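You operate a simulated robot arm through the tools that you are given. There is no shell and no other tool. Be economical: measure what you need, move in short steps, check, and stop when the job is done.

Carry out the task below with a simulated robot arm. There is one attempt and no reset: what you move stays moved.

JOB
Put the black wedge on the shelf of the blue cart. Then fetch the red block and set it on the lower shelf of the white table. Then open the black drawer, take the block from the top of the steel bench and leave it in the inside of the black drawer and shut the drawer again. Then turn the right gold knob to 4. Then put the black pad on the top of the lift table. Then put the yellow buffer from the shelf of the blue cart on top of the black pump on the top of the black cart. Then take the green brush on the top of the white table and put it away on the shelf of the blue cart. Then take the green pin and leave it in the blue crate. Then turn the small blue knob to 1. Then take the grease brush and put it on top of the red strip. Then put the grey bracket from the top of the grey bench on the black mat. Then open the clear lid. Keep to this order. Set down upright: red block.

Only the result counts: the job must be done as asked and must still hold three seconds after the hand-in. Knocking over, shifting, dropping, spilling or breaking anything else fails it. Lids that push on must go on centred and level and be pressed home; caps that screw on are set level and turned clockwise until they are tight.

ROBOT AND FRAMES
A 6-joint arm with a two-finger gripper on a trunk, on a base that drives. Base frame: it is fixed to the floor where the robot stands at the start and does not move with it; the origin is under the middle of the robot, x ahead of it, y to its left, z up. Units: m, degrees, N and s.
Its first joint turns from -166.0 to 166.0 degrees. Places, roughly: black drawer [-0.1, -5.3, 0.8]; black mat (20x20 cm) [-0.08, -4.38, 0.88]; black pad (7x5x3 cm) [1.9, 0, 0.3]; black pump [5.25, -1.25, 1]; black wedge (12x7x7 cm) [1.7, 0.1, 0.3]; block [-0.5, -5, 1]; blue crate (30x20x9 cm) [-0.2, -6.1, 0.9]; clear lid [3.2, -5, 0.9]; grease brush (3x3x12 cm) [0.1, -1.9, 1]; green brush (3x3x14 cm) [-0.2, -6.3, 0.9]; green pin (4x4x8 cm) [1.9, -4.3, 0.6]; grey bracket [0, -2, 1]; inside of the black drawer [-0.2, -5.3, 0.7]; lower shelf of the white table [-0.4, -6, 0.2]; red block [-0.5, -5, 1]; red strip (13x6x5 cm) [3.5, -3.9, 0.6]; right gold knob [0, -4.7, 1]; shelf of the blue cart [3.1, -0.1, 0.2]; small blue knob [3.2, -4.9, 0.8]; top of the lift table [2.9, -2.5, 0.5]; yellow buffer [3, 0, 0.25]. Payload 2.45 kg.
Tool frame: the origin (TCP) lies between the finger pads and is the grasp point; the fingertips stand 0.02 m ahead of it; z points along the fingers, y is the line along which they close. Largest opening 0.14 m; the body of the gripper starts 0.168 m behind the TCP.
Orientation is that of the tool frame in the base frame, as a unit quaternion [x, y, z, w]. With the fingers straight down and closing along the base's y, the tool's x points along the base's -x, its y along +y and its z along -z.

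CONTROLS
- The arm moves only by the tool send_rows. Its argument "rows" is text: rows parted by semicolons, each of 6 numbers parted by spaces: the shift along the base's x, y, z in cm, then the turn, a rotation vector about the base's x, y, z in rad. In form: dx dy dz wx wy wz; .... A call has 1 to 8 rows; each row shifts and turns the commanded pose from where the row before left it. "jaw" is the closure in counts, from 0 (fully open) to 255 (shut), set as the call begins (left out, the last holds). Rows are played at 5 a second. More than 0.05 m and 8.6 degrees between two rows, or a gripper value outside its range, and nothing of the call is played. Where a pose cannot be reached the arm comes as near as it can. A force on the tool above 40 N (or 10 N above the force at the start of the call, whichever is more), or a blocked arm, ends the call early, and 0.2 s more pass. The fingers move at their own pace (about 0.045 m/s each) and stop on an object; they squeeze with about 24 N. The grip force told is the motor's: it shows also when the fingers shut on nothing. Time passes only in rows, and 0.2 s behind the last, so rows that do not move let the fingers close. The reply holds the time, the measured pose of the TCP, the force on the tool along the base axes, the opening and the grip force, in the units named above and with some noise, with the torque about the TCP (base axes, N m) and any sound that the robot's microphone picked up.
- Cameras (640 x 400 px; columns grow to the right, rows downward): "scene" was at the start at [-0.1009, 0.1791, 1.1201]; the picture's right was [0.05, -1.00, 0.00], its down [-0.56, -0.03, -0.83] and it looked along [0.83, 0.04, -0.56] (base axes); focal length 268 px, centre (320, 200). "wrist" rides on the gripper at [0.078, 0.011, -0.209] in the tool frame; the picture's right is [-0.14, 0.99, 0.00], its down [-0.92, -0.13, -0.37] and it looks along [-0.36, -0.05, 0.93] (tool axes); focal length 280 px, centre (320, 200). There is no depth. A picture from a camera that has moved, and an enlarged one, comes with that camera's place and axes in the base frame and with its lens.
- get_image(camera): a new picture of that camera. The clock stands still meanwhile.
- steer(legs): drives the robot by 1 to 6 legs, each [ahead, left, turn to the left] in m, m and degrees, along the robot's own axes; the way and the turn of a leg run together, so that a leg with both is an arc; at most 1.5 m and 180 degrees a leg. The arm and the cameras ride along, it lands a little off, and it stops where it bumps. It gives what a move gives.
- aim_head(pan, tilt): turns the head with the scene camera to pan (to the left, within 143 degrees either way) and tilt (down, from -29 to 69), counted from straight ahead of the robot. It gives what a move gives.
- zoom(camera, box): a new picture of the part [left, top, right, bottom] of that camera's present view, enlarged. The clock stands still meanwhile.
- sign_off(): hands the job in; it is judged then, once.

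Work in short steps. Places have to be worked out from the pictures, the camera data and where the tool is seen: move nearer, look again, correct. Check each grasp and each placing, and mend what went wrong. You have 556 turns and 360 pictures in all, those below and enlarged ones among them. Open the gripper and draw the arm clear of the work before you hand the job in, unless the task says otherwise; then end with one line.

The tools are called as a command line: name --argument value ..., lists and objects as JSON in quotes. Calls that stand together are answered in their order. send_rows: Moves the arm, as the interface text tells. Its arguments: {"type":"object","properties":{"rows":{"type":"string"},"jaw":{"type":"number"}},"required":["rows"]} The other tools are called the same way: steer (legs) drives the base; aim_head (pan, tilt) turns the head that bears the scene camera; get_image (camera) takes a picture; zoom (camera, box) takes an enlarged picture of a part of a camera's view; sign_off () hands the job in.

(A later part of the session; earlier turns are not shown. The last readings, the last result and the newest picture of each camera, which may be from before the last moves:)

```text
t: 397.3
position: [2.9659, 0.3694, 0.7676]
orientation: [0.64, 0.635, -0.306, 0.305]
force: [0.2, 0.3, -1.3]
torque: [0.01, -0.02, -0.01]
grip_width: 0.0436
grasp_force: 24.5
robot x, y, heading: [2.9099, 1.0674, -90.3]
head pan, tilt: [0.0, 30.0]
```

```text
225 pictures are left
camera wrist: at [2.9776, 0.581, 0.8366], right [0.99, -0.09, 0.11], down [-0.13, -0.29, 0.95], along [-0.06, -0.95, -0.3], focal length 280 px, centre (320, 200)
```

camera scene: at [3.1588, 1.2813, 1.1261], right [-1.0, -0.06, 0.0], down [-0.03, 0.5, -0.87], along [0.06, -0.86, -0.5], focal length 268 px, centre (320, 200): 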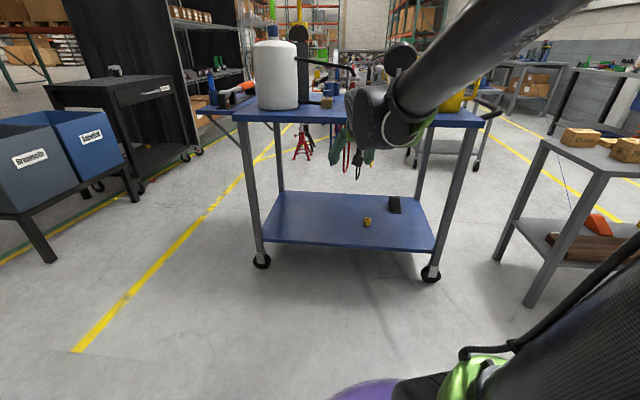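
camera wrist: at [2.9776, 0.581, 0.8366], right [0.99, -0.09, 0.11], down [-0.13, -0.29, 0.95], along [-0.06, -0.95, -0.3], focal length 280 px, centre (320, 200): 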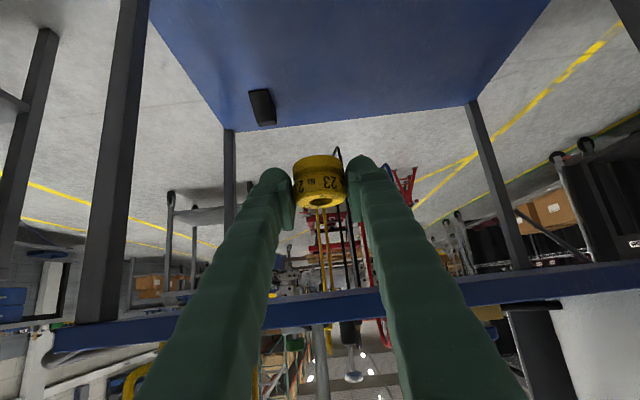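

Got the buffer. I raise the arm for travel and drive around the east end of the cart toward the black cart.

send_rows --rows "0 1 4.5 0 0 0;0 1 4.5 0 0 0;0 1 4.5 0 0 0;0 0 4.5 0 0 0;0 0 4.5 0 0 0;0 0 4.5 0 0 0;0 0 4.5 0 0 0;0 0 4.5 0 0 0"

steer --legs '[[0, 0, 90], [1.25, 0, 0], [0, 0, -90]]'

aim_head --pan 25 --tilt 20

get_image --camera "scene"

```text
t: 399.1
position: [2.9691, 0.3978, 1.1282]
orientation: [0.639, 0.636, -0.306, 0.304]
force: [-0.5, 0.9, -0.2]
torque: [-0.04, 0.03, 0.01]
grip_width: 0.0432
grasp_force: 24.0
robot x, y, heading: [2.9141, 1.0676, -90.0]
head pan, tilt: [0.0, 30.0]
```

```text
t: 413.0
position: [4.2044, 0.3991, 1.1285]
orientation: [0.64, 0.636, -0.306, 0.304]
force: [0.2, 0.5, -0.1]
torque: [0.01, 0.0, 0.03]
grip_width: 0.0429
grasp_force: 24.2
robot x, y, heading: [4.1528, 1.0635, -90.2]
head pan, tilt: [0.0, 30.0]
```

```text
t: 413.9
position: [4.2042, 0.3969, 1.1265]
orientation: [0.64, 0.636, -0.306, 0.303]
force: [0.2, 0.3, -0.3]
torque: [-0.01, -0.01, 0.03]
grip_width: 0.0428
grasp_force: 23.7
robot x, y, heading: [4.1511, 1.0665, -90.2]
head pan, tilt: [25.0, 20.0]
```

```text
224 pictures are left
camera scene: at [4.3638, 1.1691, 1.1422], right [-0.91, -0.42, 0.0], down [-0.14, 0.31, -0.94], along [0.39, -0.85, -0.34], focal length 268 px, centre (320, 200)
```

scene: 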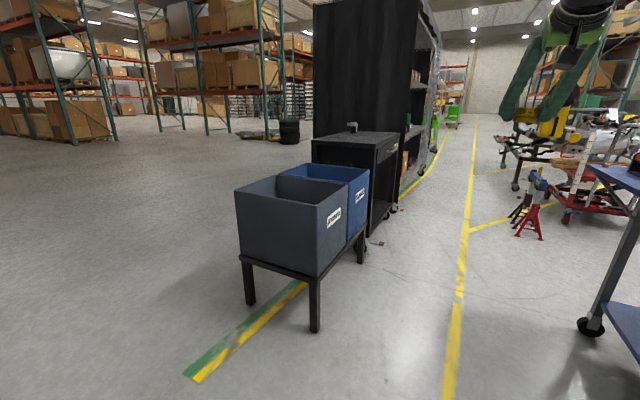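

The way south is clear (x≈3.75–4.85). I drive down and then look at the black cart's top.

steer --legs '[[1.2, 0.08, 0], [1.1, 0, 0]]'

aim_head --pan 80 --tilt 15

get_image --camera "scene"

```text
t: 425.2
position: [4.2438, -1.901, 1.127]
orientation: [0.642, 0.634, -0.307, 0.303]
force: [0.6, -0.6, 0.4]
torque: [0.01, 0.0, 0.02]
grip_width: 0.0418
grasp_force: 23.8
robot x, y, heading: [4.1924, -1.2297, -90.6]
head pan, tilt: [25.0, 20.0]
```

```text
t: 426.4
position: [4.2433, -1.9005, 1.1265]
orientation: [0.643, 0.633, -0.308, 0.302]
force: [-0.4, -1.2, -0.3]
torque: [0.0, -0.03, 0.01]
grip_width: 0.0419
grasp_force: 24.0
robot x, y, heading: [4.1922, -1.2307, -90.7]
head pan, tilt: [80.0, 15.0]
```

```text
223 pictures are left
camera scene: at [4.4612, -1.0638, 1.1503], right [-0.19, -0.98, 0.0], down [-0.25, 0.05, -0.97], along [0.95, -0.18, -0.26], focal length 268 px, centre (320, 200)
```

scene: 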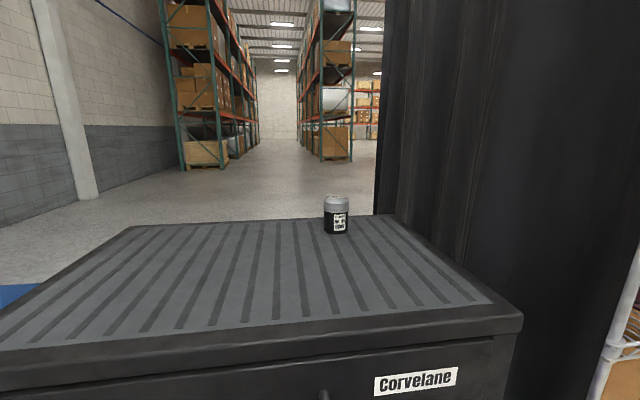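

The black pump is the small cylinder standing on the cart at about (5.2, −1.25). I zoom in on it.

zoom --camera "scene" --box '[300, 180, 370, 245]'

```text
6.15 times, centred on (335, 212) of scene
camera zoom: at [4.4612, -1.0638, 1.1503], right [-0.19, -0.98, 0.0], down [-0.25, 0.05, -0.97], along [0.95, -0.18, -0.26], focal length 1649 px, centre (228, 123)
```

zoom: 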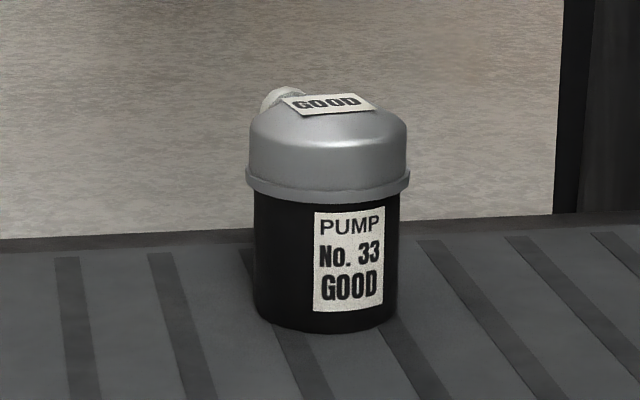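

The top of the pump's cap is nearly flat. I turn to face it.

steer --legs '[[0, 0, 90.5]]'

aim_head --pan 0 --tilt 20

get_image --camera "wrist"

get_image --camera "scene"

```text
t: 429.0
position: [4.7021, -1.6673, 1.1285]
orientation: [0.345, 0.834, -0.172, 0.396]
force: [-7.8, -8.4, 1.2]
torque: [-0.03, 0.03, -0.11]
grip_width: 0.0413
grasp_force: 24.2
robot x, y, heading: [4.192, -1.2325, -44.2]
head pan, tilt: [80.0, 15.0]
stopped in leg 1: the force on the tool passed its limit at 158 N (the readings are from after the stop); the commanded pose is now the measured one
```

```text
t: 430.5
position: [4.7018, -1.6671, 1.1283]
orientation: [0.344, 0.834, -0.172, 0.395]
force: [-16.1, -17.9, -0.9]
torque: [-0.04, 0.02, -0.22]
grip_width: 0.041
grasp_force: 24.0
robot x, y, heading: [4.1925, -1.2381, -44.7]
head pan, tilt: [0.0, 20.0]
```

```text
221 pictures are left
camera wrist: at [4.5603, -1.5079, 1.1971], right [0.76, 0.64, 0.09], down [0.12, -0.29, 0.95], along [0.63, -0.71, -0.3], focal length 280 px, centre (320, 200)
```

wrist: 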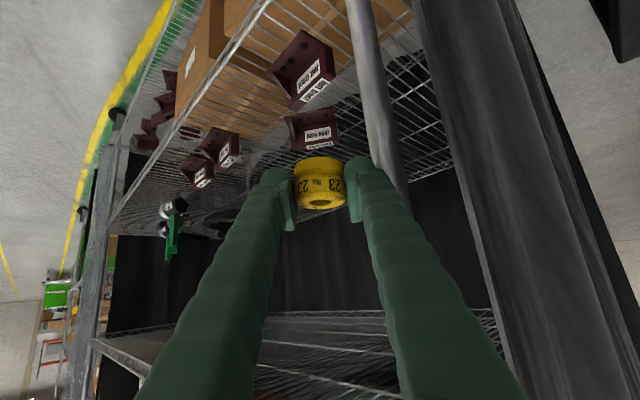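

```text
220 pictures are left
camera scene: at [4.2444, -1.0427, 1.1424], right [-0.7, -0.71, 0.0], down [-0.24, 0.24, -0.94], along [0.67, -0.66, -0.34], focal length 268 px, centre (320, 200)
```

scene: 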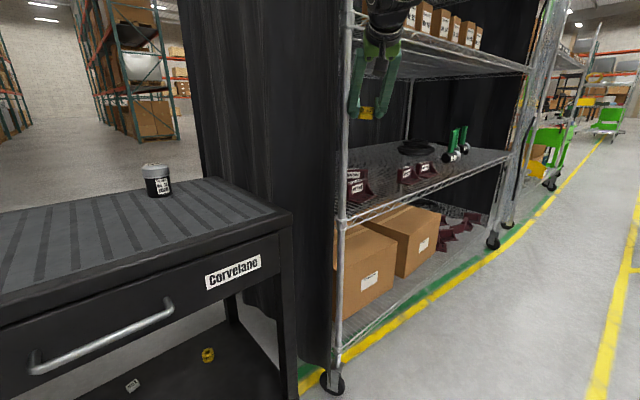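

The gripper touched the wire rack post while turning. I reverse the turn at once, then back away west before turning again.

steer --legs '[[0, 0, -35]]'

get_image --camera "scene"

get_image --camera "wrist"

```text
t: 432.5
position: [4.3753, -1.8773, 1.128]
orientation: [0.573, 0.697, -0.28, 0.327]
force: [0.2, -0.1, -0.2]
torque: [0.02, -0.03, 0.02]
grip_width: 0.0408
grasp_force: 24.2
robot x, y, heading: [4.1919, -1.2355, -78.2]
head pan, tilt: [0.0, 20.0]
```

```text
219 pictures are left
camera scene: at [4.3435, -1.1044, 1.1422], right [-0.98, -0.2, 0.0], down [-0.07, 0.33, -0.94], along [0.19, -0.92, -0.34], focal length 268 px, centre (320, 200)
```

scene: 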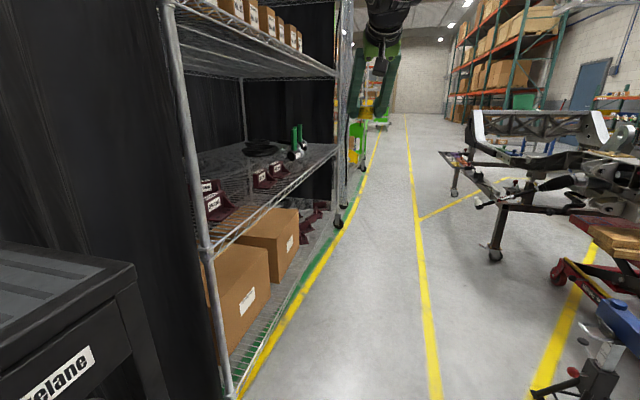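

```text
218 pictures are left
camera wrist: at [4.3463, -1.6674, 1.1971], right [0.99, 0.1, 0.09], down [-0.06, -0.31, 0.95], along [0.13, -0.95, -0.3], focal length 280 px, centre (320, 200)
```

wrist: 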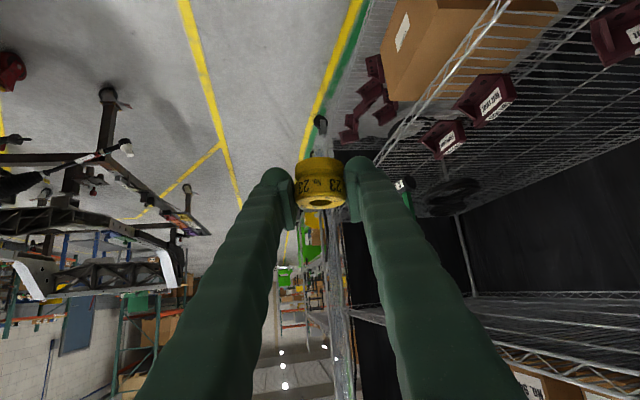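

Nothing displaced. I move back to (4.0, −0.9), where the sweep is clear, and turn there.

steer --legs '[[-0.365, -0.127, 0], [0, 0, 78]]'

get_image --camera "wrist"

get_image --camera "scene"

```text
t: 438.3
position: [4.666, -0.8667, 1.1283]
orientation: [0.007, 0.902, -0.011, 0.431]
force: [-0.2, -0.4, -0.4]
torque: [-0.03, 0.0, 0.01]
grip_width: 0.0395
grasp_force: 24.1
robot x, y, heading: [3.9977, -0.9124, -0.3]
head pan, tilt: [0.0, 20.0]
```

```text
217 pictures are left
camera wrist: at [4.454, -0.8499, 1.1971], right [0.11, 0.99, 0.09], down [0.29, -0.12, 0.95], along [0.95, -0.08, -0.3], focal length 280 px, centre (320, 200)
```

wrist: 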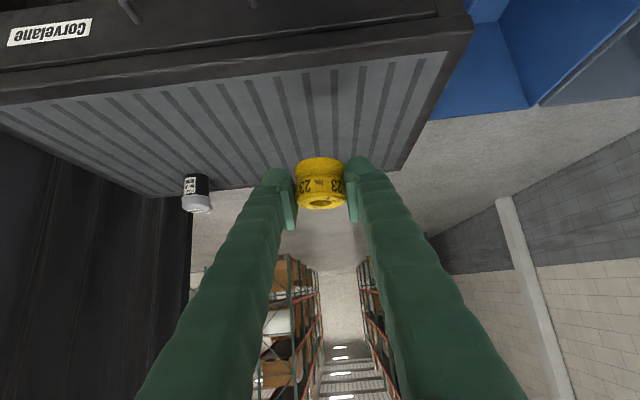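

```text
216 pictures are left
camera scene: at [3.9042, -0.7341, 1.1422], right [-0.01, -1.0, 0.0], down [-0.34, 0.0, -0.94], along [0.94, -0.01, -0.34], focal length 268 px, centre (320, 200)
```

scene: 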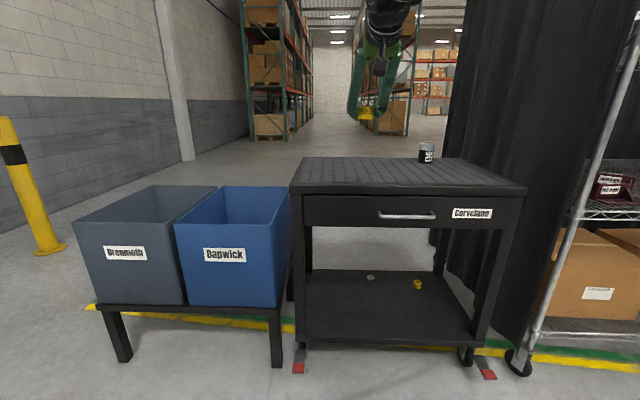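

The pump is at about (5.17, −1.25). I strafe right and move ahead slightly so it is within reach.

steer --legs '[[0, -0.36, 0], [0.2, 0, 0]]'

get_image --camera "wrist"

get_image --camera "scene"

```text
t: 441.8
position: [4.8657, -1.2338, 1.1272]
orientation: [0.007, 0.902, -0.011, 0.432]
force: [0.8, 0.0, -0.5]
torque: [0.0, 0.01, -0.05]
grip_width: 0.0395
grasp_force: 24.4
robot x, y, heading: [4.1997, -1.2808, -0.4]
head pan, tilt: [0.0, 20.0]
```

```text
215 pictures are left
camera wrist: at [4.6533, -1.2173, 1.1971], right [0.11, 0.99, 0.09], down [0.29, -0.12, 0.95], along [0.95, -0.08, -0.3], focal length 280 px, centre (320, 200)
```

wrist: 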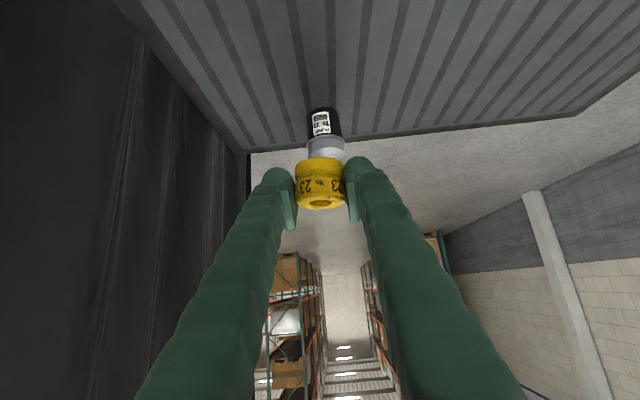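

```text
214 pictures are left
camera scene: at [4.1031, -1.1029, 1.1422], right [-0.01, -1.0, 0.0], down [-0.34, 0.0, -0.94], along [0.94, -0.01, -0.34], focal length 268 px, centre (320, 200)
```

scene: 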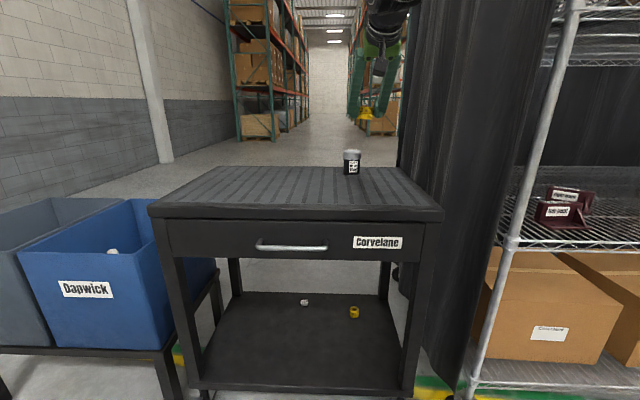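

Triangulating gives the pump's centre near (5.105, −1.23) and its top near z≈0.98. I move the buffer above it, staying high.

send_rows --rows "4 0.1 -0.5 0 0 0;4 0.1 -0.5 0 0 0;4 0.1 -0.5 0 0 0;4 0 -0.5 0 0 0;4 0 -0.5 0 0 0;3 0 -0.5 0 0 0;0 0 0 0 0 0"

get_image --camera "wrist"

zoom --camera "scene" --box '[290, 100, 410, 200]'

```text
t: 443.4
position: [5.0969, -1.23, 1.0994]
orientation: [0.007, 0.902, -0.011, 0.431]
force: [0.2, 0.7, -0.1]
torque: [0.0, 0.01, -0.02]
grip_width: 0.0393
grasp_force: 24.0
robot x, y, heading: [4.1976, -1.2777, -0.3]
head pan, tilt: [0.0, 20.0]
```

```text
213 pictures are left
camera wrist: at [4.8836, -1.2128, 1.168], right [0.11, 0.99, 0.09], down [0.29, -0.12, 0.95], along [0.95, -0.08, -0.3], focal length 280 px, centre (320, 200)
```

wrist: 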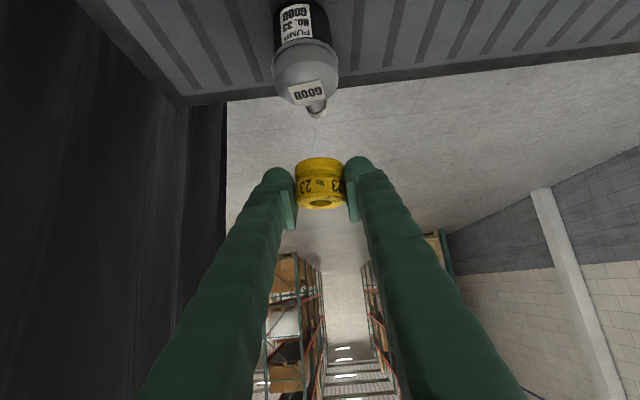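

```text
4.00 times, centred on (350, 150) of scene
camera zoom: at [4.1032, -1.1029, 1.1422], right [-0.01, -1.0, 0.0], down [-0.34, 0.0, -0.94], along [0.94, -0.01, -0.34], focal length 1072 px, centre (200, 400)
```

zoom: 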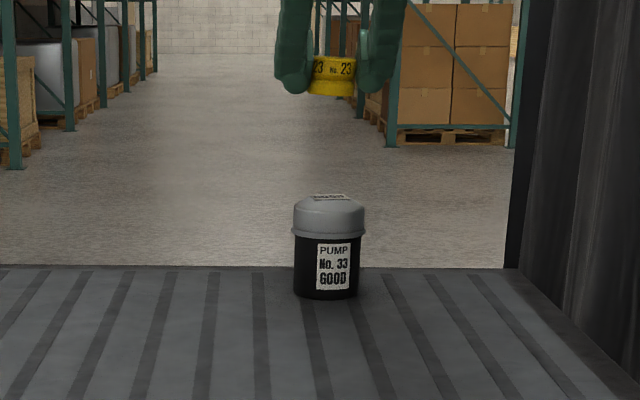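

The pump top's centre is at (5.12, −1.236, 0.975). I centre the buffer over it and lower.

send_rows --rows "1.2 -0.3 -2 0 0 0;1.1 -0.3 -2 0 0 0;0 0 -2 0 0 0;0 0 -1 0 0 0;0 0 0 0 0 0"

get_image --camera "wrist"

zoom --camera "scene" --box '[310, 110, 390, 180]'

```text
t: 444.6
position: [5.1194, -1.2368, 1.0286]
orientation: [0.007, 0.902, -0.01, 0.431]
force: [1.2, 0.3, 0.7]
torque: [0.01, 0.0, 0.02]
grip_width: 0.0389
grasp_force: 24.1
robot x, y, heading: [4.196, -1.279, -0.5]
head pan, tilt: [0.0, 20.0]
```

```text
211 pictures are left
camera wrist: at [4.9065, -1.2204, 1.0969], right [0.11, 0.99, 0.09], down [0.29, -0.12, 0.95], along [0.95, -0.08, -0.3], focal length 280 px, centre (320, 200)
```

wrist: 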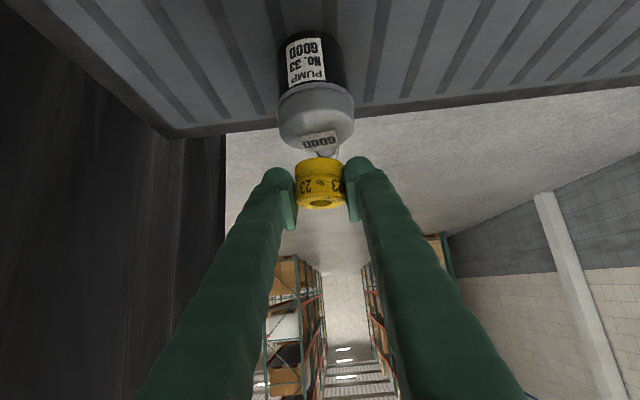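

```text
5.71 times, centred on (350, 145) of scene
camera zoom: at [4.1033, -1.1028, 1.1422], right [-0.01, -1.0, 0.0], down [-0.34, 0.0, -0.94], along [0.94, -0.01, -0.34], focal length 1532 px, centre (149, 514)
```

zoom: 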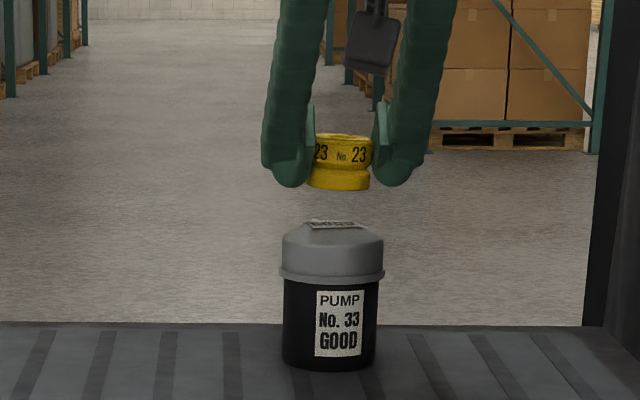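

Well aligned, with about 2 cm to go. I lower in small steps.

send_rows --rows "0 0.2 -1 0 0 0;0 0 -0.6 0 0 0;0 0 -0.3 0 0 0;0 0 -0.3 0 0 0;0 0 0 0 0 0"

zoom --camera "scene" --box '[310, 110, 390, 180]'

```text
t: 445.8
position: [5.1202, -1.2345, 1.0049]
orientation: [0.006, 0.902, -0.01, 0.431]
force: [-0.7, -0.2, -1.1]
torque: [-0.01, -0.04, 0.0]
grip_width: 0.0389
grasp_force: 23.8
robot x, y, heading: [4.1984, -1.2776, -0.8]
head pan, tilt: [0.0, 20.0]
```

```text
5.71 times, centred on (350, 145) of scene
camera zoom: at [4.1033, -1.1028, 1.1422], right [-0.01, -1.0, 0.0], down [-0.34, 0.0, -0.94], along [0.94, -0.01, -0.34], focal length 1532 px, centre (149, 514)
```

zoom: 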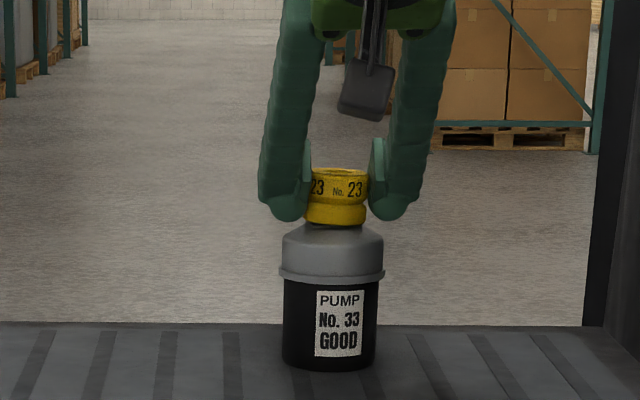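

Almost touching. I continue in 2 mm steps.

send_rows --rows "0 0.2 -0.2 0 0 0;0 0 -0.2 0 0 0;0 0 0 0 0 0"

```text
t: 446.6
position: [5.12, -1.2329, 1.0024]
orientation: [0.007, 0.902, -0.011, 0.431]
force: [3.1, 1.5, 18.9]
torque: [-0.31, -0.25, 0.11]
grip_width: 0.0388
grasp_force: 24.0
robot x, y, heading: [4.1997, -1.2781, -0.7]
head pan, tilt: [0.0, 20.0]
```

Contact with 19 N. I ease up 1 mm and open slowly.

send_rows --rows "0 0 0.15 0 0 0;0 0 0 0 0 0"

send_rows --rows "0 0 0 0 0 0;0 0 0 0 0 0;0 0 0 0 0 0" --jaw 130

zoom --camera "scene" --box '[310, 110, 390, 180]'

get_image --camera "wrist"

```text
t: 447.2
position: [5.1183, -1.2325, 1.0033]
orientation: [0.006, 0.902, -0.01, 0.432]
force: [-0.5, -0.3, -0.5]
torque: [0.01, 0.01, 0.0]
grip_width: 0.0388
grasp_force: 24.1
robot x, y, heading: [4.1957, -1.2785, -0.6]
head pan, tilt: [0.0, 20.0]
```

```text
t: 448.0
position: [5.1196, -1.2329, 1.004]
orientation: [0.006, 0.902, -0.01, 0.431]
force: [0.6, -0.1, -0.4]
torque: [0.01, 0.04, 0.03]
grip_width: 0.0686
grasp_force: 0.0
robot x, y, heading: [4.1995, -1.2783, -0.4]
head pan, tilt: [0.0, 20.0]
```

```text
5.71 times, centred on (350, 145) of scene
camera zoom: at [4.1032, -1.1028, 1.1422], right [-0.01, -1.0, 0.0], down [-0.34, 0.0, -0.94], along [0.94, -0.01, -0.34], focal length 1532 px, centre (149, 514)
```

zoom: 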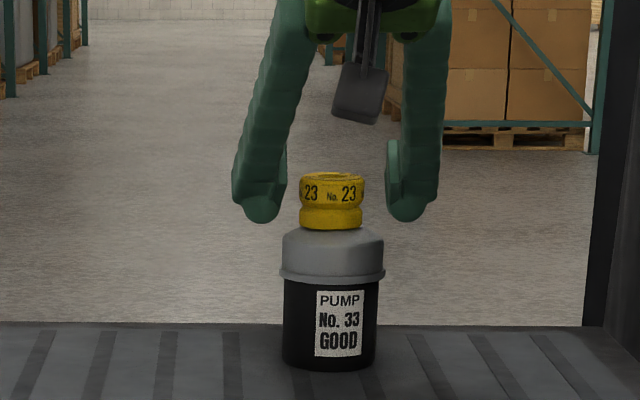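

```text
207 pictures are left
camera wrist: at [4.9064, -1.2159, 1.073], right [0.11, 0.99, 0.09], down [0.29, -0.12, 0.95], along [0.95, -0.08, -0.3], focal length 280 px, centre (320, 200)
```

wrist: 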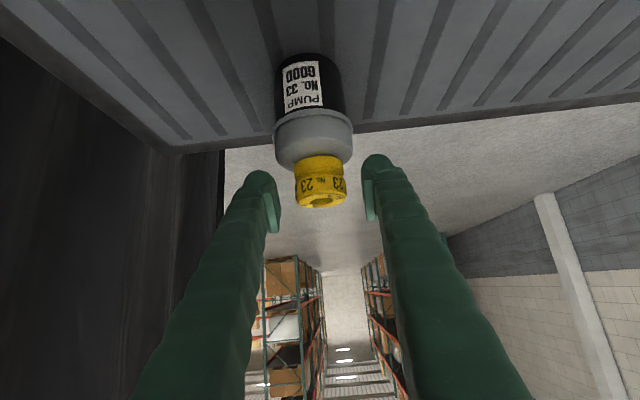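

The buffer sits on the pump. I withdraw backwards and up.

send_rows --rows "-2 0 1.5 0 0 0;-4 0 1.5 0 0 0;-4 0 1.5 0 0 0;-4 0 1.5 0 0 0;-4 0 1.5 0 0 0;-4 0 1.5 0 0 0;-3 0 1 0 0 0"

zoom --camera "scene" --box '[310, 110, 390, 180]'

```text
t: 449.6
position: [4.8729, -1.233, 1.1032]
orientation: [0.007, 0.902, -0.011, 0.431]
force: [0.6, 0.4, 0.2]
torque: [0.0, 0.01, 0.0]
grip_width: 0.0685
grasp_force: 0.0
robot x, y, heading: [4.198, -1.2768, -0.5]
head pan, tilt: [0.0, 20.0]
```

```text
5.71 times, centred on (350, 145) of scene
camera zoom: at [4.1034, -1.1028, 1.1422], right [-0.01, -1.0, 0.0], down [-0.34, 0.0, -0.94], along [0.94, -0.01, -0.34], focal length 1532 px, centre (149, 514)
```

zoom: 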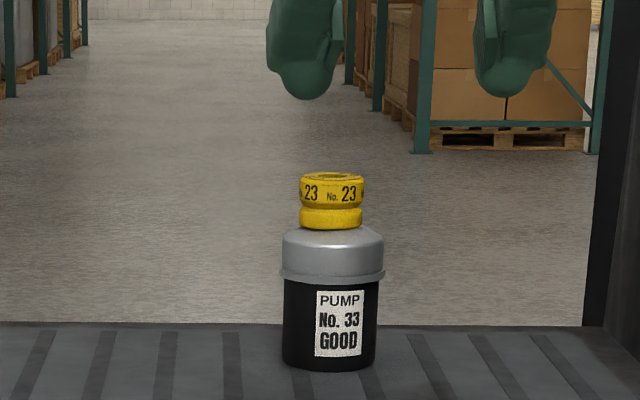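

The buffer stands stably on the pump. Next is the green brush on the white table. I drive back west along the known lane, then south.

steer --legs '[[-0.2, 0.33, 0], [-1.45, 0, 0], [-1.45, 0, 0], [-0.25, 0, 0]]'

steer --legs '[[0, 0, -90], [1.45, 0, 0], [1.45, 0, 0], [1.45, 0, 0], [0.5, -0.2, 0]]'

```text
t: 467.1
position: [1.5359, -0.7509, 1.1036]
orientation: [0.034, 0.901, -0.024, 0.431]
force: [-0.3, 0.4, 0.0]
torque: [0.0, -0.02, -0.01]
grip_width: 0.0686
grasp_force: 0.0
robot x, y, heading: [0.8577, -0.7585, -3.9]
head pan, tilt: [0.0, 20.0]
```

```text
t: 494.0
position: [0.5369, -6.1858, 1.1039]
orientation: [0.637, 0.639, -0.31, 0.3]
force: [-0.6, 0.4, 0.6]
torque: [0.0, 0.04, 0.01]
grip_width: 0.0684
grasp_force: 0.1
robot x, y, heading: [0.4797, -5.514, -89.5]
head pan, tilt: [0.0, 20.0]
```

I position in front of the white table and turn to face it.

steer --legs '[[0.55, 0.2, 0], [0, 0, -90]]'

aim_head --pan -10 --tilt 25

get_image --camera "scene"

get_image --camera "wrist"

```text
t: 501.2
position: [0.011, -6.1015, 1.1034]
orientation: [0.902, -0.005, -0.431, -0.01]
force: [-0.2, -0.6, 0.0]
torque: [0.0, 0.01, -0.01]
grip_width: 0.0686
grasp_force: 0.2
robot x, y, heading: [0.6857, -6.0569, 180.1]
head pan, tilt: [0.0, 20.0]
```

```text
t: 501.9
position: [0.0102, -6.1015, 1.1038]
orientation: [0.903, -0.006, -0.43, -0.01]
force: [0.2, 0.7, 1.0]
torque: [0.01, 0.0, 0.03]
grip_width: 0.0685
grasp_force: 0.0
robot x, y, heading: [0.6875, -6.0537, 179.7]
head pan, tilt: [-10.0, 25.0]
```

```text
205 pictures are left
camera scene: at [0.784, -6.2148, 1.1341], right [0.18, 0.98, 0.0], down [0.42, -0.08, -0.91], along [-0.89, 0.16, -0.42], focal length 268 px, centre (320, 200)
```

scene: 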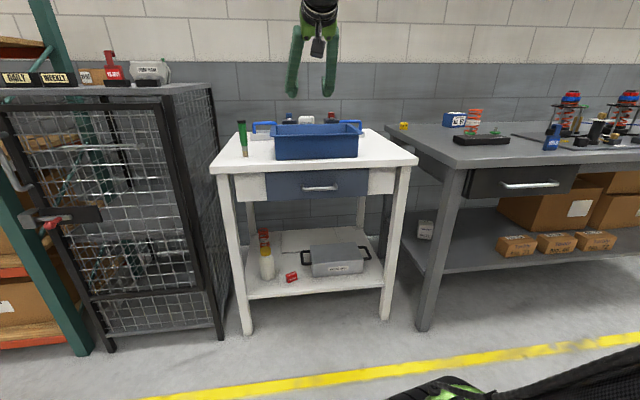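

```text
204 pictures are left
camera wrist: at [0.221, -6.1179, 1.1729], right [-0.11, -0.99, 0.09], down [-0.29, 0.12, 0.95], along [-0.95, 0.07, -0.3], focal length 280 px, centre (320, 200)
```

wrist: 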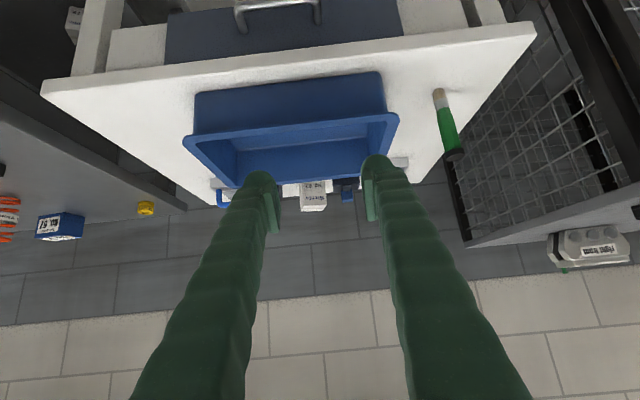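

The brush stands upright at about (−0.185, −6.305), with roughly 8 cm clear of the crate. I line up in front of it.

send_rows --rows "0 -4 -2 0 0 0;0 -4 -2 0 0 0;0 -4 -2 0 0 0;0 -4 -2 0 0 0;0 -4 -2 0 0 0;-1 -0.5 -2 0 0 0;-2 0 -2 0 0 0;0 0 0 0 0 0"

get_image --camera "wrist"

```text
t: 503.7
position: [-0.0206, -6.3066, 0.9647]
orientation: [0.902, -0.005, -0.432, -0.01]
force: [-0.5, -0.3, 0.3]
torque: [0.01, 0.0, 0.0]
grip_width: 0.0687
grasp_force: 0.2
robot x, y, heading: [0.6853, -6.0588, 180.1]
head pan, tilt: [-10.0, 25.0]
```

```text
203 pictures are left
camera wrist: at [0.19, -6.3225, 1.0337], right [-0.11, -0.99, 0.09], down [-0.29, 0.12, 0.95], along [-0.95, 0.07, -0.3], focal length 280 px, centre (320, 200)
```

wrist: 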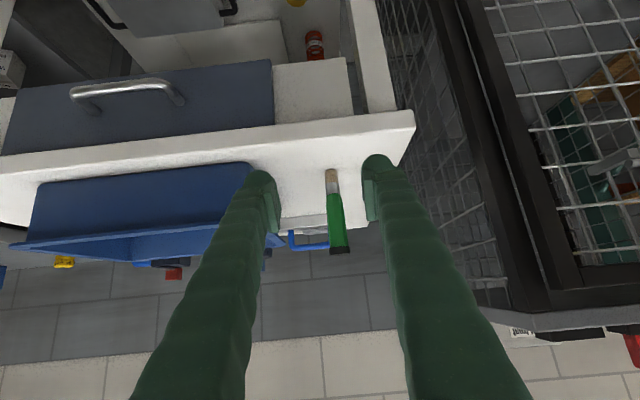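

I shift 8 mm and advance onto the brush.

send_rows --rows "-3 -0.4 -0.5 0 0 0;-3 -0.4 -0.5 0 0 0;-3 0 -0.5 0 0 0;-3 0 -0.5 0 0 0;-2.4 0 0 0 0 0;0 0 0 0 0 0"

get_image --camera "wrist"

```text
t: 505.1
position: [-0.1639, -6.3157, 0.9416]
orientation: [0.902, -0.006, -0.431, -0.011]
force: [-1.0, -0.6, 0.9]
torque: [0.0, -0.02, -0.01]
grip_width: 0.0687
grasp_force: 0.0
robot x, y, heading: [0.6846, -6.0535, 179.5]
head pan, tilt: [-10.0, 25.0]
```

```text
202 pictures are left
camera wrist: at [0.0464, -6.3318, 1.0114], right [-0.11, -0.99, 0.09], down [-0.29, 0.12, 0.95], along [-0.95, 0.07, -0.3], focal length 280 px, centre (320, 200)
```

wrist: 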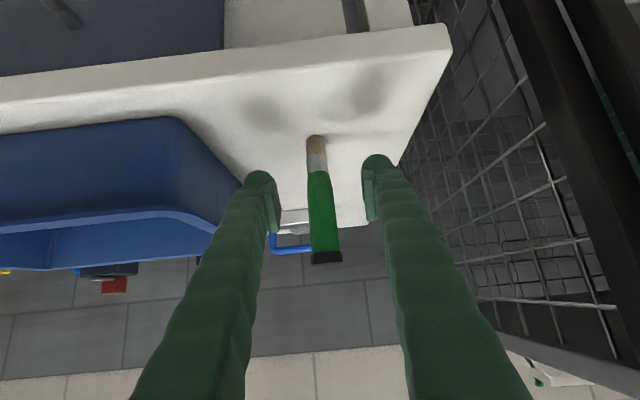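

The brush is between the fingers. Closing.

send_rows --rows "-0.5 0 0 0 0 0;0 0 0 0 0 0;0 0 0 0 0 0;0 0 0 0 0 0;0 0 0 0 0 0" --jaw 255

send_rows --rows "0 0 2 0 0 0;0 0 3 0 0 0;0 0 4 0 0 0;0 0 4 0 0 0;0 0 4 0 0 0;3 0.5 3 0 0 0;4 0.5 0 0 0 0;4 0.5 0 0 0 0"

get_image --camera "wrist"

```text
t: 506.3
position: [-0.1693, -6.3161, 0.9415]
orientation: [0.902, -0.006, -0.432, -0.011]
force: [0.7, 0.1, -0.3]
torque: [-0.03, -0.01, 0.0]
grip_width: 0.0
grasp_force: 24.0
robot x, y, heading: [0.6841, -6.0544, 179.6]
head pan, tilt: [-10.0, 25.0]
```

```text
t: 508.1
position: [-0.0564, -6.2996, 1.1418]
orientation: [0.902, -0.007, -0.432, -0.011]
force: [-0.6, -0.8, 0.3]
torque: [0.03, 0.01, -0.03]
grip_width: 0.0
grasp_force: 23.9
robot x, y, heading: [0.6859, -6.0478, 179.5]
head pan, tilt: [-10.0, 25.0]
```

```text
201 pictures are left
camera wrist: at [0.1545, -6.315, 1.2113], right [-0.11, -0.99, 0.09], down [-0.29, 0.12, 0.95], along [-0.95, 0.07, -0.3], focal length 280 px, centre (320, 200)
```

wrist: 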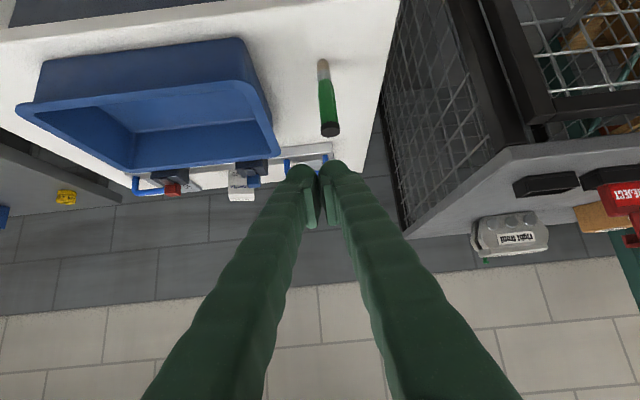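

The fingers closed short of the brush; it stands further back, near (−0.25, −6.313), with the table top at z≈0.84. I open and re-approach.

send_rows --rows "0 -0.4 -4 0 0 0;0 -0.4 -4 0 0 0;0 -0.4 -4 0 0 0;-1 0 -4 0 0 0;-2 0 -4 0 0 0;-3 0 -2.5 0 0 0;-3 0 0 0 0 0;0 0 0 0 0 0" --jaw 130

get_image --camera "wrist"

```text
t: 509.9
position: [-0.1495, -6.3084, 0.9178]
orientation: [0.902, -0.005, -0.431, -0.01]
force: [-0.1, -0.3, -0.9]
torque: [-0.01, 0.0, -0.01]
grip_width: 0.0686
grasp_force: 0.0
robot x, y, heading: [0.6853, -6.0518, 180.0]
head pan, tilt: [-10.0, 25.0]
```

```text
200 pictures are left
camera wrist: at [0.0615, -6.3245, 0.9868], right [-0.11, -0.99, 0.09], down [-0.29, 0.12, 0.95], along [-0.95, 0.07, -0.3], focal length 280 px, centre (320, 200)
```

wrist: 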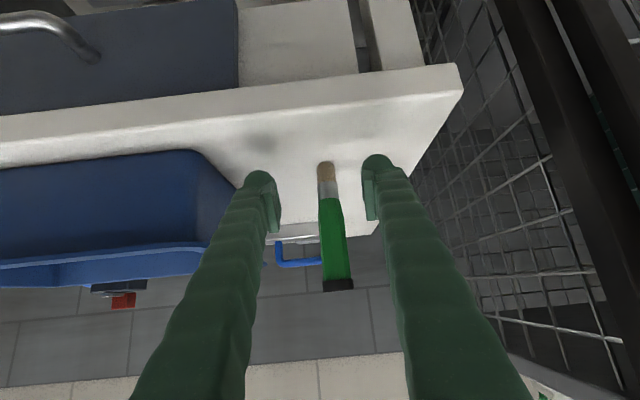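

I advance 10 cm along −x.

send_rows --rows "-2.5 -0.3 -0.5 0 0 0;-2.5 -0.2 -0.5 0 0 0;-2.5 0 0 0 0 0;-2.5 0 0 0 0 0;0 0 0 0 0 0"

get_image --camera "wrist"

```text
t: 511.1
position: [-0.2486, -6.3169, 0.9088]
orientation: [0.902, -0.005, -0.431, -0.009]
force: [-0.1, 0.6, 0.0]
torque: [0.02, 0.01, 0.02]
grip_width: 0.0687
grasp_force: 0.0
robot x, y, heading: [0.6846, -6.0565, 179.8]
head pan, tilt: [-10.0, 25.0]
```

```text
199 pictures are left
camera wrist: at [-0.0371, -6.3337, 0.9783], right [-0.11, -0.99, 0.09], down [-0.29, 0.12, 0.95], along [-0.95, 0.07, -0.3], focal length 280 px, centre (320, 200)
```

wrist: 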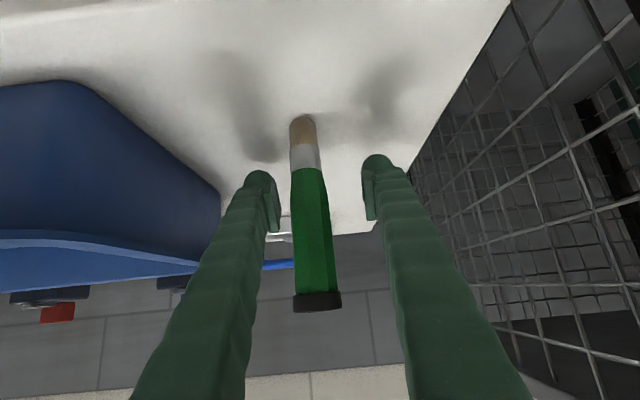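

send_rows --rows "-0.5 0.6 0 0 0 0;0 0 0 0 0 0"

send_rows --rows "0 0 0 0 0 0;0 0 0 0 0 0;0 0 0 0 0 0;0 0 0 0 0 0;0 0 0 0 0 0" --jaw 255

get_image --camera "wrist"

```text
t: 511.7
position: [-0.2511, -6.3114, 0.9088]
orientation: [0.902, -0.007, -0.432, -0.011]
force: [0.5, -0.4, -0.2]
torque: [-0.01, 0.01, -0.01]
grip_width: 0.0685
grasp_force: 0.1
robot x, y, heading: [0.6851, -6.055, 179.6]
head pan, tilt: [-10.0, 25.0]
```

```text
t: 512.9
position: [-0.2524, -6.3116, 0.9087]
orientation: [0.902, -0.006, -0.432, -0.011]
force: [-0.2, -0.1, 0.9]
torque: [0.01, -0.04, -0.04]
grip_width: 0.0058
grasp_force: 24.0
robot x, y, heading: [0.6812, -6.057, 179.7]
head pan, tilt: [-10.0, 25.0]
```

```text
198 pictures are left
camera wrist: at [-0.0416, -6.3277, 0.978], right [-0.11, -0.99, 0.09], down [-0.29, 0.12, 0.95], along [-0.95, 0.07, -0.3], focal length 280 px, centre (320, 200)
```

wrist: 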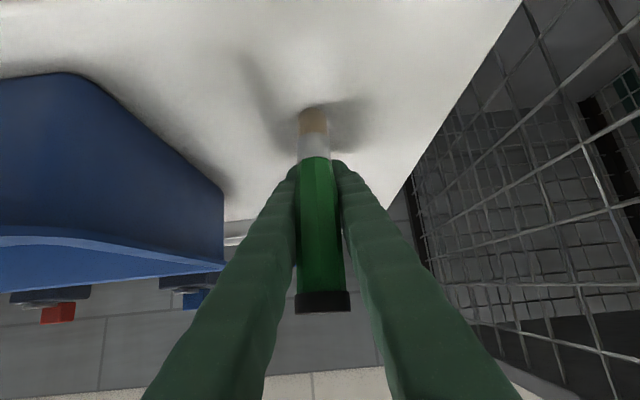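

The grip width (6 mm) says the fingers closed behind the brush. I open, back off 3.5 cm and retry.

send_rows --rows "0 0 0 0 0 0;0 0 0 0 0 0;0 0 0 0 0 0;1.5 0 0 0 0 0;2 0 0 0 0 0;0 0 0 0 0 0" --jaw 130

get_image --camera "wrist"

```text
t: 514.3
position: [-0.2189, -6.3106, 0.9075]
orientation: [0.902, -0.006, -0.431, -0.011]
force: [0.1, -0.2, 0.4]
torque: [0.02, 0.0, 0.0]
grip_width: 0.0685
grasp_force: 0.0
robot x, y, heading: [0.6868, -6.0524, 179.7]
head pan, tilt: [-10.0, 25.0]
```

```text
197 pictures are left
camera wrist: at [-0.0087, -6.3265, 0.9777], right [-0.11, -0.99, 0.09], down [-0.29, 0.12, 0.95], along [-0.95, 0.07, -0.3], focal length 280 px, centre (320, 200)
```

wrist: 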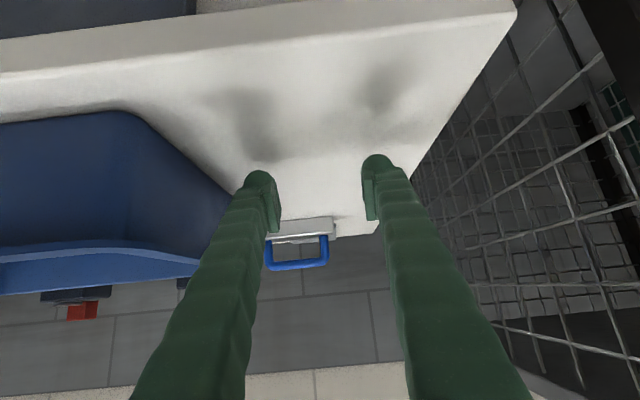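

The brush is gone from view; it must have toppled. I look with the scene camera.

aim_head --pan 0 --tilt 30

get_image --camera "scene"

```text
t: 515.0
position: [-0.2181, -6.3109, 0.9085]
orientation: [0.903, -0.005, -0.431, -0.01]
force: [0.4, 0.7, 0.0]
torque: [-0.04, -0.02, 0.01]
grip_width: 0.0686
grasp_force: 0.1
robot x, y, heading: [0.6863, -6.0531, 179.4]
head pan, tilt: [0.0, 30.0]
```

```text
196 pictures are left
camera scene: at [0.7841, -6.2308, 1.1262], right [0.01, 1.0, 0.0], down [0.5, 0.0, -0.87], along [-0.87, 0.01, -0.5], focal length 268 px, centre (320, 200)
```

scene: 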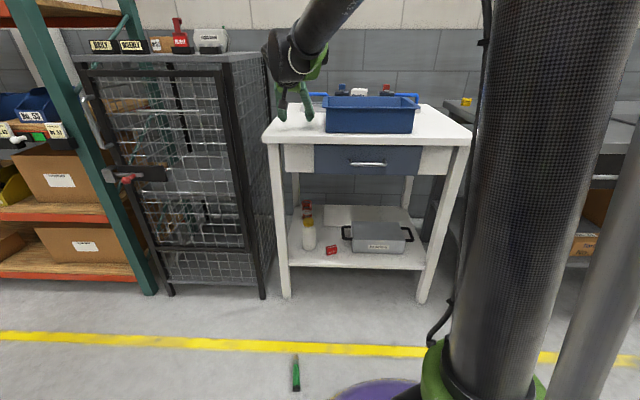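

The brush has rolled off onto the floor at about (0.20, −6.32). I retract the arm carefully, then reposition to pick it up.

send_rows --rows "0 0 3 0 0 0;3 0.5 3 0 0 0;4 1 2 0 0 0;4 1 2 0 0 0;4 1 2 0 0 0;4 1 2 0 0 0;4 1 0 0 0 0;0 0 0 0 0 0"

steer --legs '[[0, -0.6, 0], [0, 0, 60]]'

aim_head --pan 0 --tilt 40

get_image --camera "scene"

get_image --camera "wrist"

```text
t: 516.8
position: [0.0116, -6.2561, 1.051]
orientation: [0.902, -0.006, -0.431, -0.011]
force: [-0.6, -0.6, -0.6]
torque: [-0.02, 0.03, 0.01]
grip_width: 0.0685
grasp_force: 0.0
robot x, y, heading: [0.6824, -6.0611, 179.6]
head pan, tilt: [0.0, 30.0]
```

```text
t: 522.9
position: [0.523, -6.1258, 1.0515]
orientation: [0.786, 0.444, -0.379, 0.205]
force: [0.3, 0.3, -0.8]
torque: [0.0, 0.0, -0.02]
grip_width: 0.0685
grasp_force: 0.1
robot x, y, heading: [0.6904, -5.4439, -120.5]
head pan, tilt: [0.0, 30.0]
```

```text
t: 523.6
position: [0.523, -6.125, 1.0498]
orientation: [0.786, 0.443, -0.379, 0.205]
force: [-0.6, -0.2, -0.2]
torque: [-0.02, -0.02, 0.05]
grip_width: 0.0686
grasp_force: 0.0
robot x, y, heading: [0.6889, -5.4424, -120.8]
head pan, tilt: [0.0, 40.0]
```

```text
195 pictures are left
camera scene: at [0.8955, -5.4411, 1.1108], right [-0.86, 0.51, 0.0], down [0.33, 0.55, -0.77], along [-0.39, -0.66, -0.64], focal length 268 px, centre (320, 200)
```

scene: 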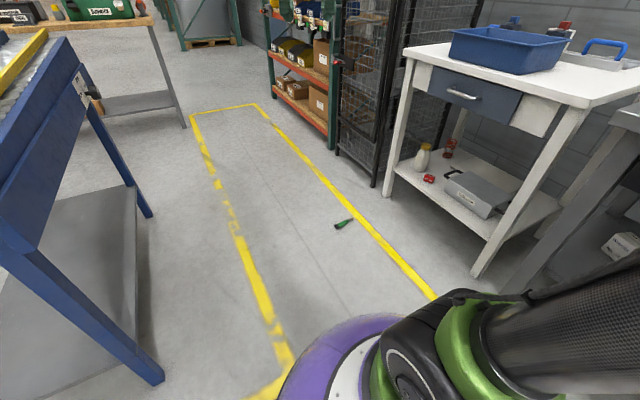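

```text
194 pictures are left
camera wrist: at [0.6427, -5.9512, 1.1195], right [0.8, -0.59, 0.09], down [-0.25, -0.19, 0.95], along [-0.54, -0.78, -0.3], focal length 280 px, centre (320, 200)
```

wrist: 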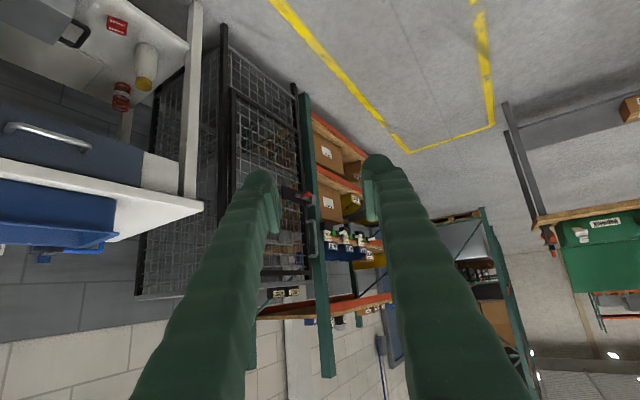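

The brush lies along x, centred near (0.22, −6.32). I move a bit closer, straighten the tool to vertical and lower.

steer --legs '[[0.1, 0.0, 0]]'

send_rows --rows "-1 -1.5 -4 0.1275 -0.0751 0;-1 -1.5 -4 0.1275 -0.0751 0;-1 -1.5 -4 0.1275 -0.0751 0;-1 -1.5 -4 0.1275 -0.0751 0;-1 -1.5 -4 0.1275 -0.0751 0;-1 -1.5 -4 0.1275 -0.0751 0;-1 0 -4 0 0 0;-1 0 -4 0 0 0" --jaw 100

send_rows --rows "-2 0 -4 0 0 -0.13;-2 0 -4 0 0 -0.13;-2 0 -4 0 0 -0.13;-2 0 -4 0 0 -0.13;0 0 -4 0 0 -0.13;0 0 -4 0 0 -0.13;0 0 -4 0 0 -0.13;0 0 -4 0 0 -0.13"

get_image --camera "wrist"

```text
t: 524.8
position: [0.4722, -6.2139, 1.0512]
orientation: [0.785, 0.444, -0.379, 0.205]
force: [-0.5, -1.1, 0.2]
torque: [-0.01, 0.01, 0.01]
grip_width: 0.0685
grasp_force: 0.1
robot x, y, heading: [0.6399, -5.5307, -120.8]
head pan, tilt: [0.0, 40.0]
```

```text
t: 526.6
position: [0.3911, -6.2992, 0.7278]
orientation: [0.868, 0.497, -0.007, -0.007]
force: [1.0, -0.7, 1.0]
torque: [-0.05, 0.01, -0.01]
grip_width: 0.0852
grasp_force: 0.0
robot x, y, heading: [0.6357, -5.5305, -120.2]
head pan, tilt: [0.0, 40.0]
```

```text
t: 528.4
position: [0.3132, -6.3003, 0.4124]
orientation: [1.0, -0.001, -0.002, -0.01]
force: [-0.5, -0.2, -1.2]
torque: [-0.03, 0.0, -0.02]
grip_width: 0.0853
grasp_force: 0.1
robot x, y, heading: [0.6365, -5.5284, -120.6]
head pan, tilt: [0.0, 40.0]
```

```text
193 pictures are left
camera wrist: at [0.3913, -6.3161, 0.6197], right [-0.14, -0.99, -0.02], down [-0.92, 0.12, 0.37], along [-0.37, 0.07, -0.93], focal length 280 px, centre (320, 200)
```

wrist: 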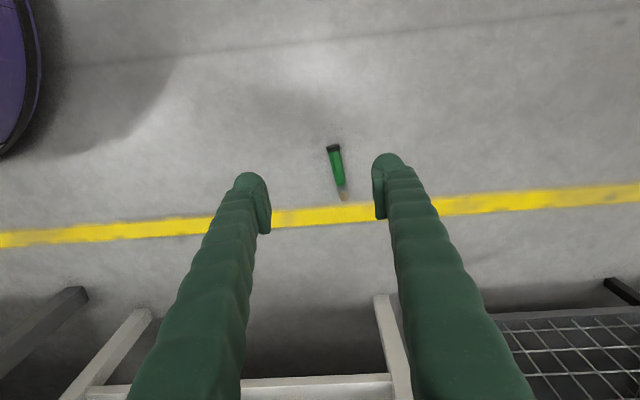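

I centre over the brush at (0.215, −6.319) and lower.

send_rows --rows "-2.5 -0.5 -4 0 0 0;-2.5 -0.5 -4 0 0 0;-2.5 -0.5 -4 0 0 0;-2 -0.4 -4 0 0 0;0 0 -4 0 0 0;0 0 -4 0 0 0;0 0 -3 0 0 0;0 0 0 0 0 0"

get_image --camera "wrist"

```text
t: 530.2
position: [0.2192, -6.3223, 0.1412]
orientation: [1.0, 0.0, -0.002, -0.01]
force: [-1.4, 0.4, 0.1]
torque: [0.01, -0.03, -0.02]
grip_width: 0.0851
grasp_force: 0.1
robot x, y, heading: [0.6337, -5.5273, -120.4]
head pan, tilt: [0.0, 40.0]
```

```text
192 pictures are left
camera wrist: at [0.2972, -6.3363, 0.3475], right [-0.14, -0.99, -0.02], down [-0.92, 0.12, 0.37], along [-0.37, 0.07, -0.93], focal length 280 px, centre (320, 200)
```

wrist: 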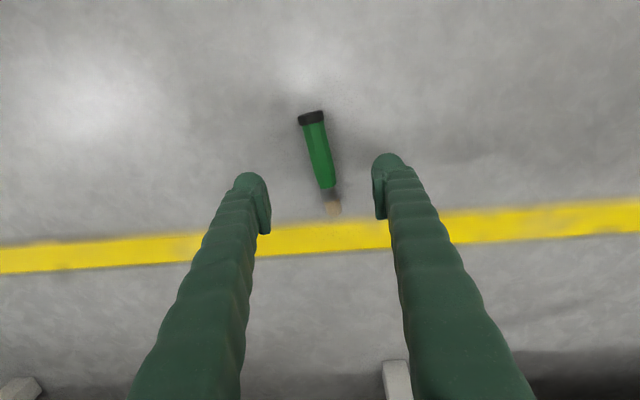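

It reaches the floor fine. I lower to TCP z≈0.027 on the handle and close.

send_rows --rows "0.3 0.2 -4 0 0 0;0.3 0.2 -4 0 0 0;0 0 -2 0 0 0;0 0 -1.2 0 0 0;0 0 0 0 0 0"

send_rows --rows "0 0 0 0 0 0;0 0 0 0 0 0;0 0 0 0 0 0;0 0 0 0 0 0;0 0 0 0 0 0" --jaw 255

get_image --camera "wrist"

```text
t: 531.4
position: [0.2252, -6.3191, 0.0271]
orientation: [1.0, 0.0, -0.001, -0.011]
force: [0.3, 0.0, 0.1]
torque: [-0.01, 0.0, -0.01]
grip_width: 0.0852
grasp_force: 0.0
robot x, y, heading: [0.639, -5.5276, -120.3]
head pan, tilt: [0.0, 40.0]
```

```text
t: 532.6
position: [0.2245, -6.3185, 0.0278]
orientation: [1.0, 0.0, -0.002, -0.01]
force: [0.5, 0.5, 0.9]
torque: [-0.02, -0.03, 0.02]
grip_width: 0.025
grasp_force: 24.0
robot x, y, heading: [0.6393, -5.5311, -120.7]
head pan, tilt: [0.0, 40.0]
```

```text
191 pictures are left
camera wrist: at [0.3025, -6.3339, 0.2352], right [-0.14, -0.99, -0.02], down [-0.92, 0.12, 0.37], along [-0.37, 0.07, -0.93], focal length 280 px, centre (320, 200)
```

wrist: 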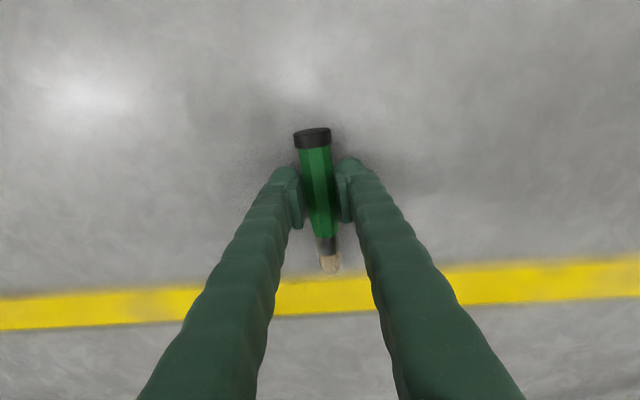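

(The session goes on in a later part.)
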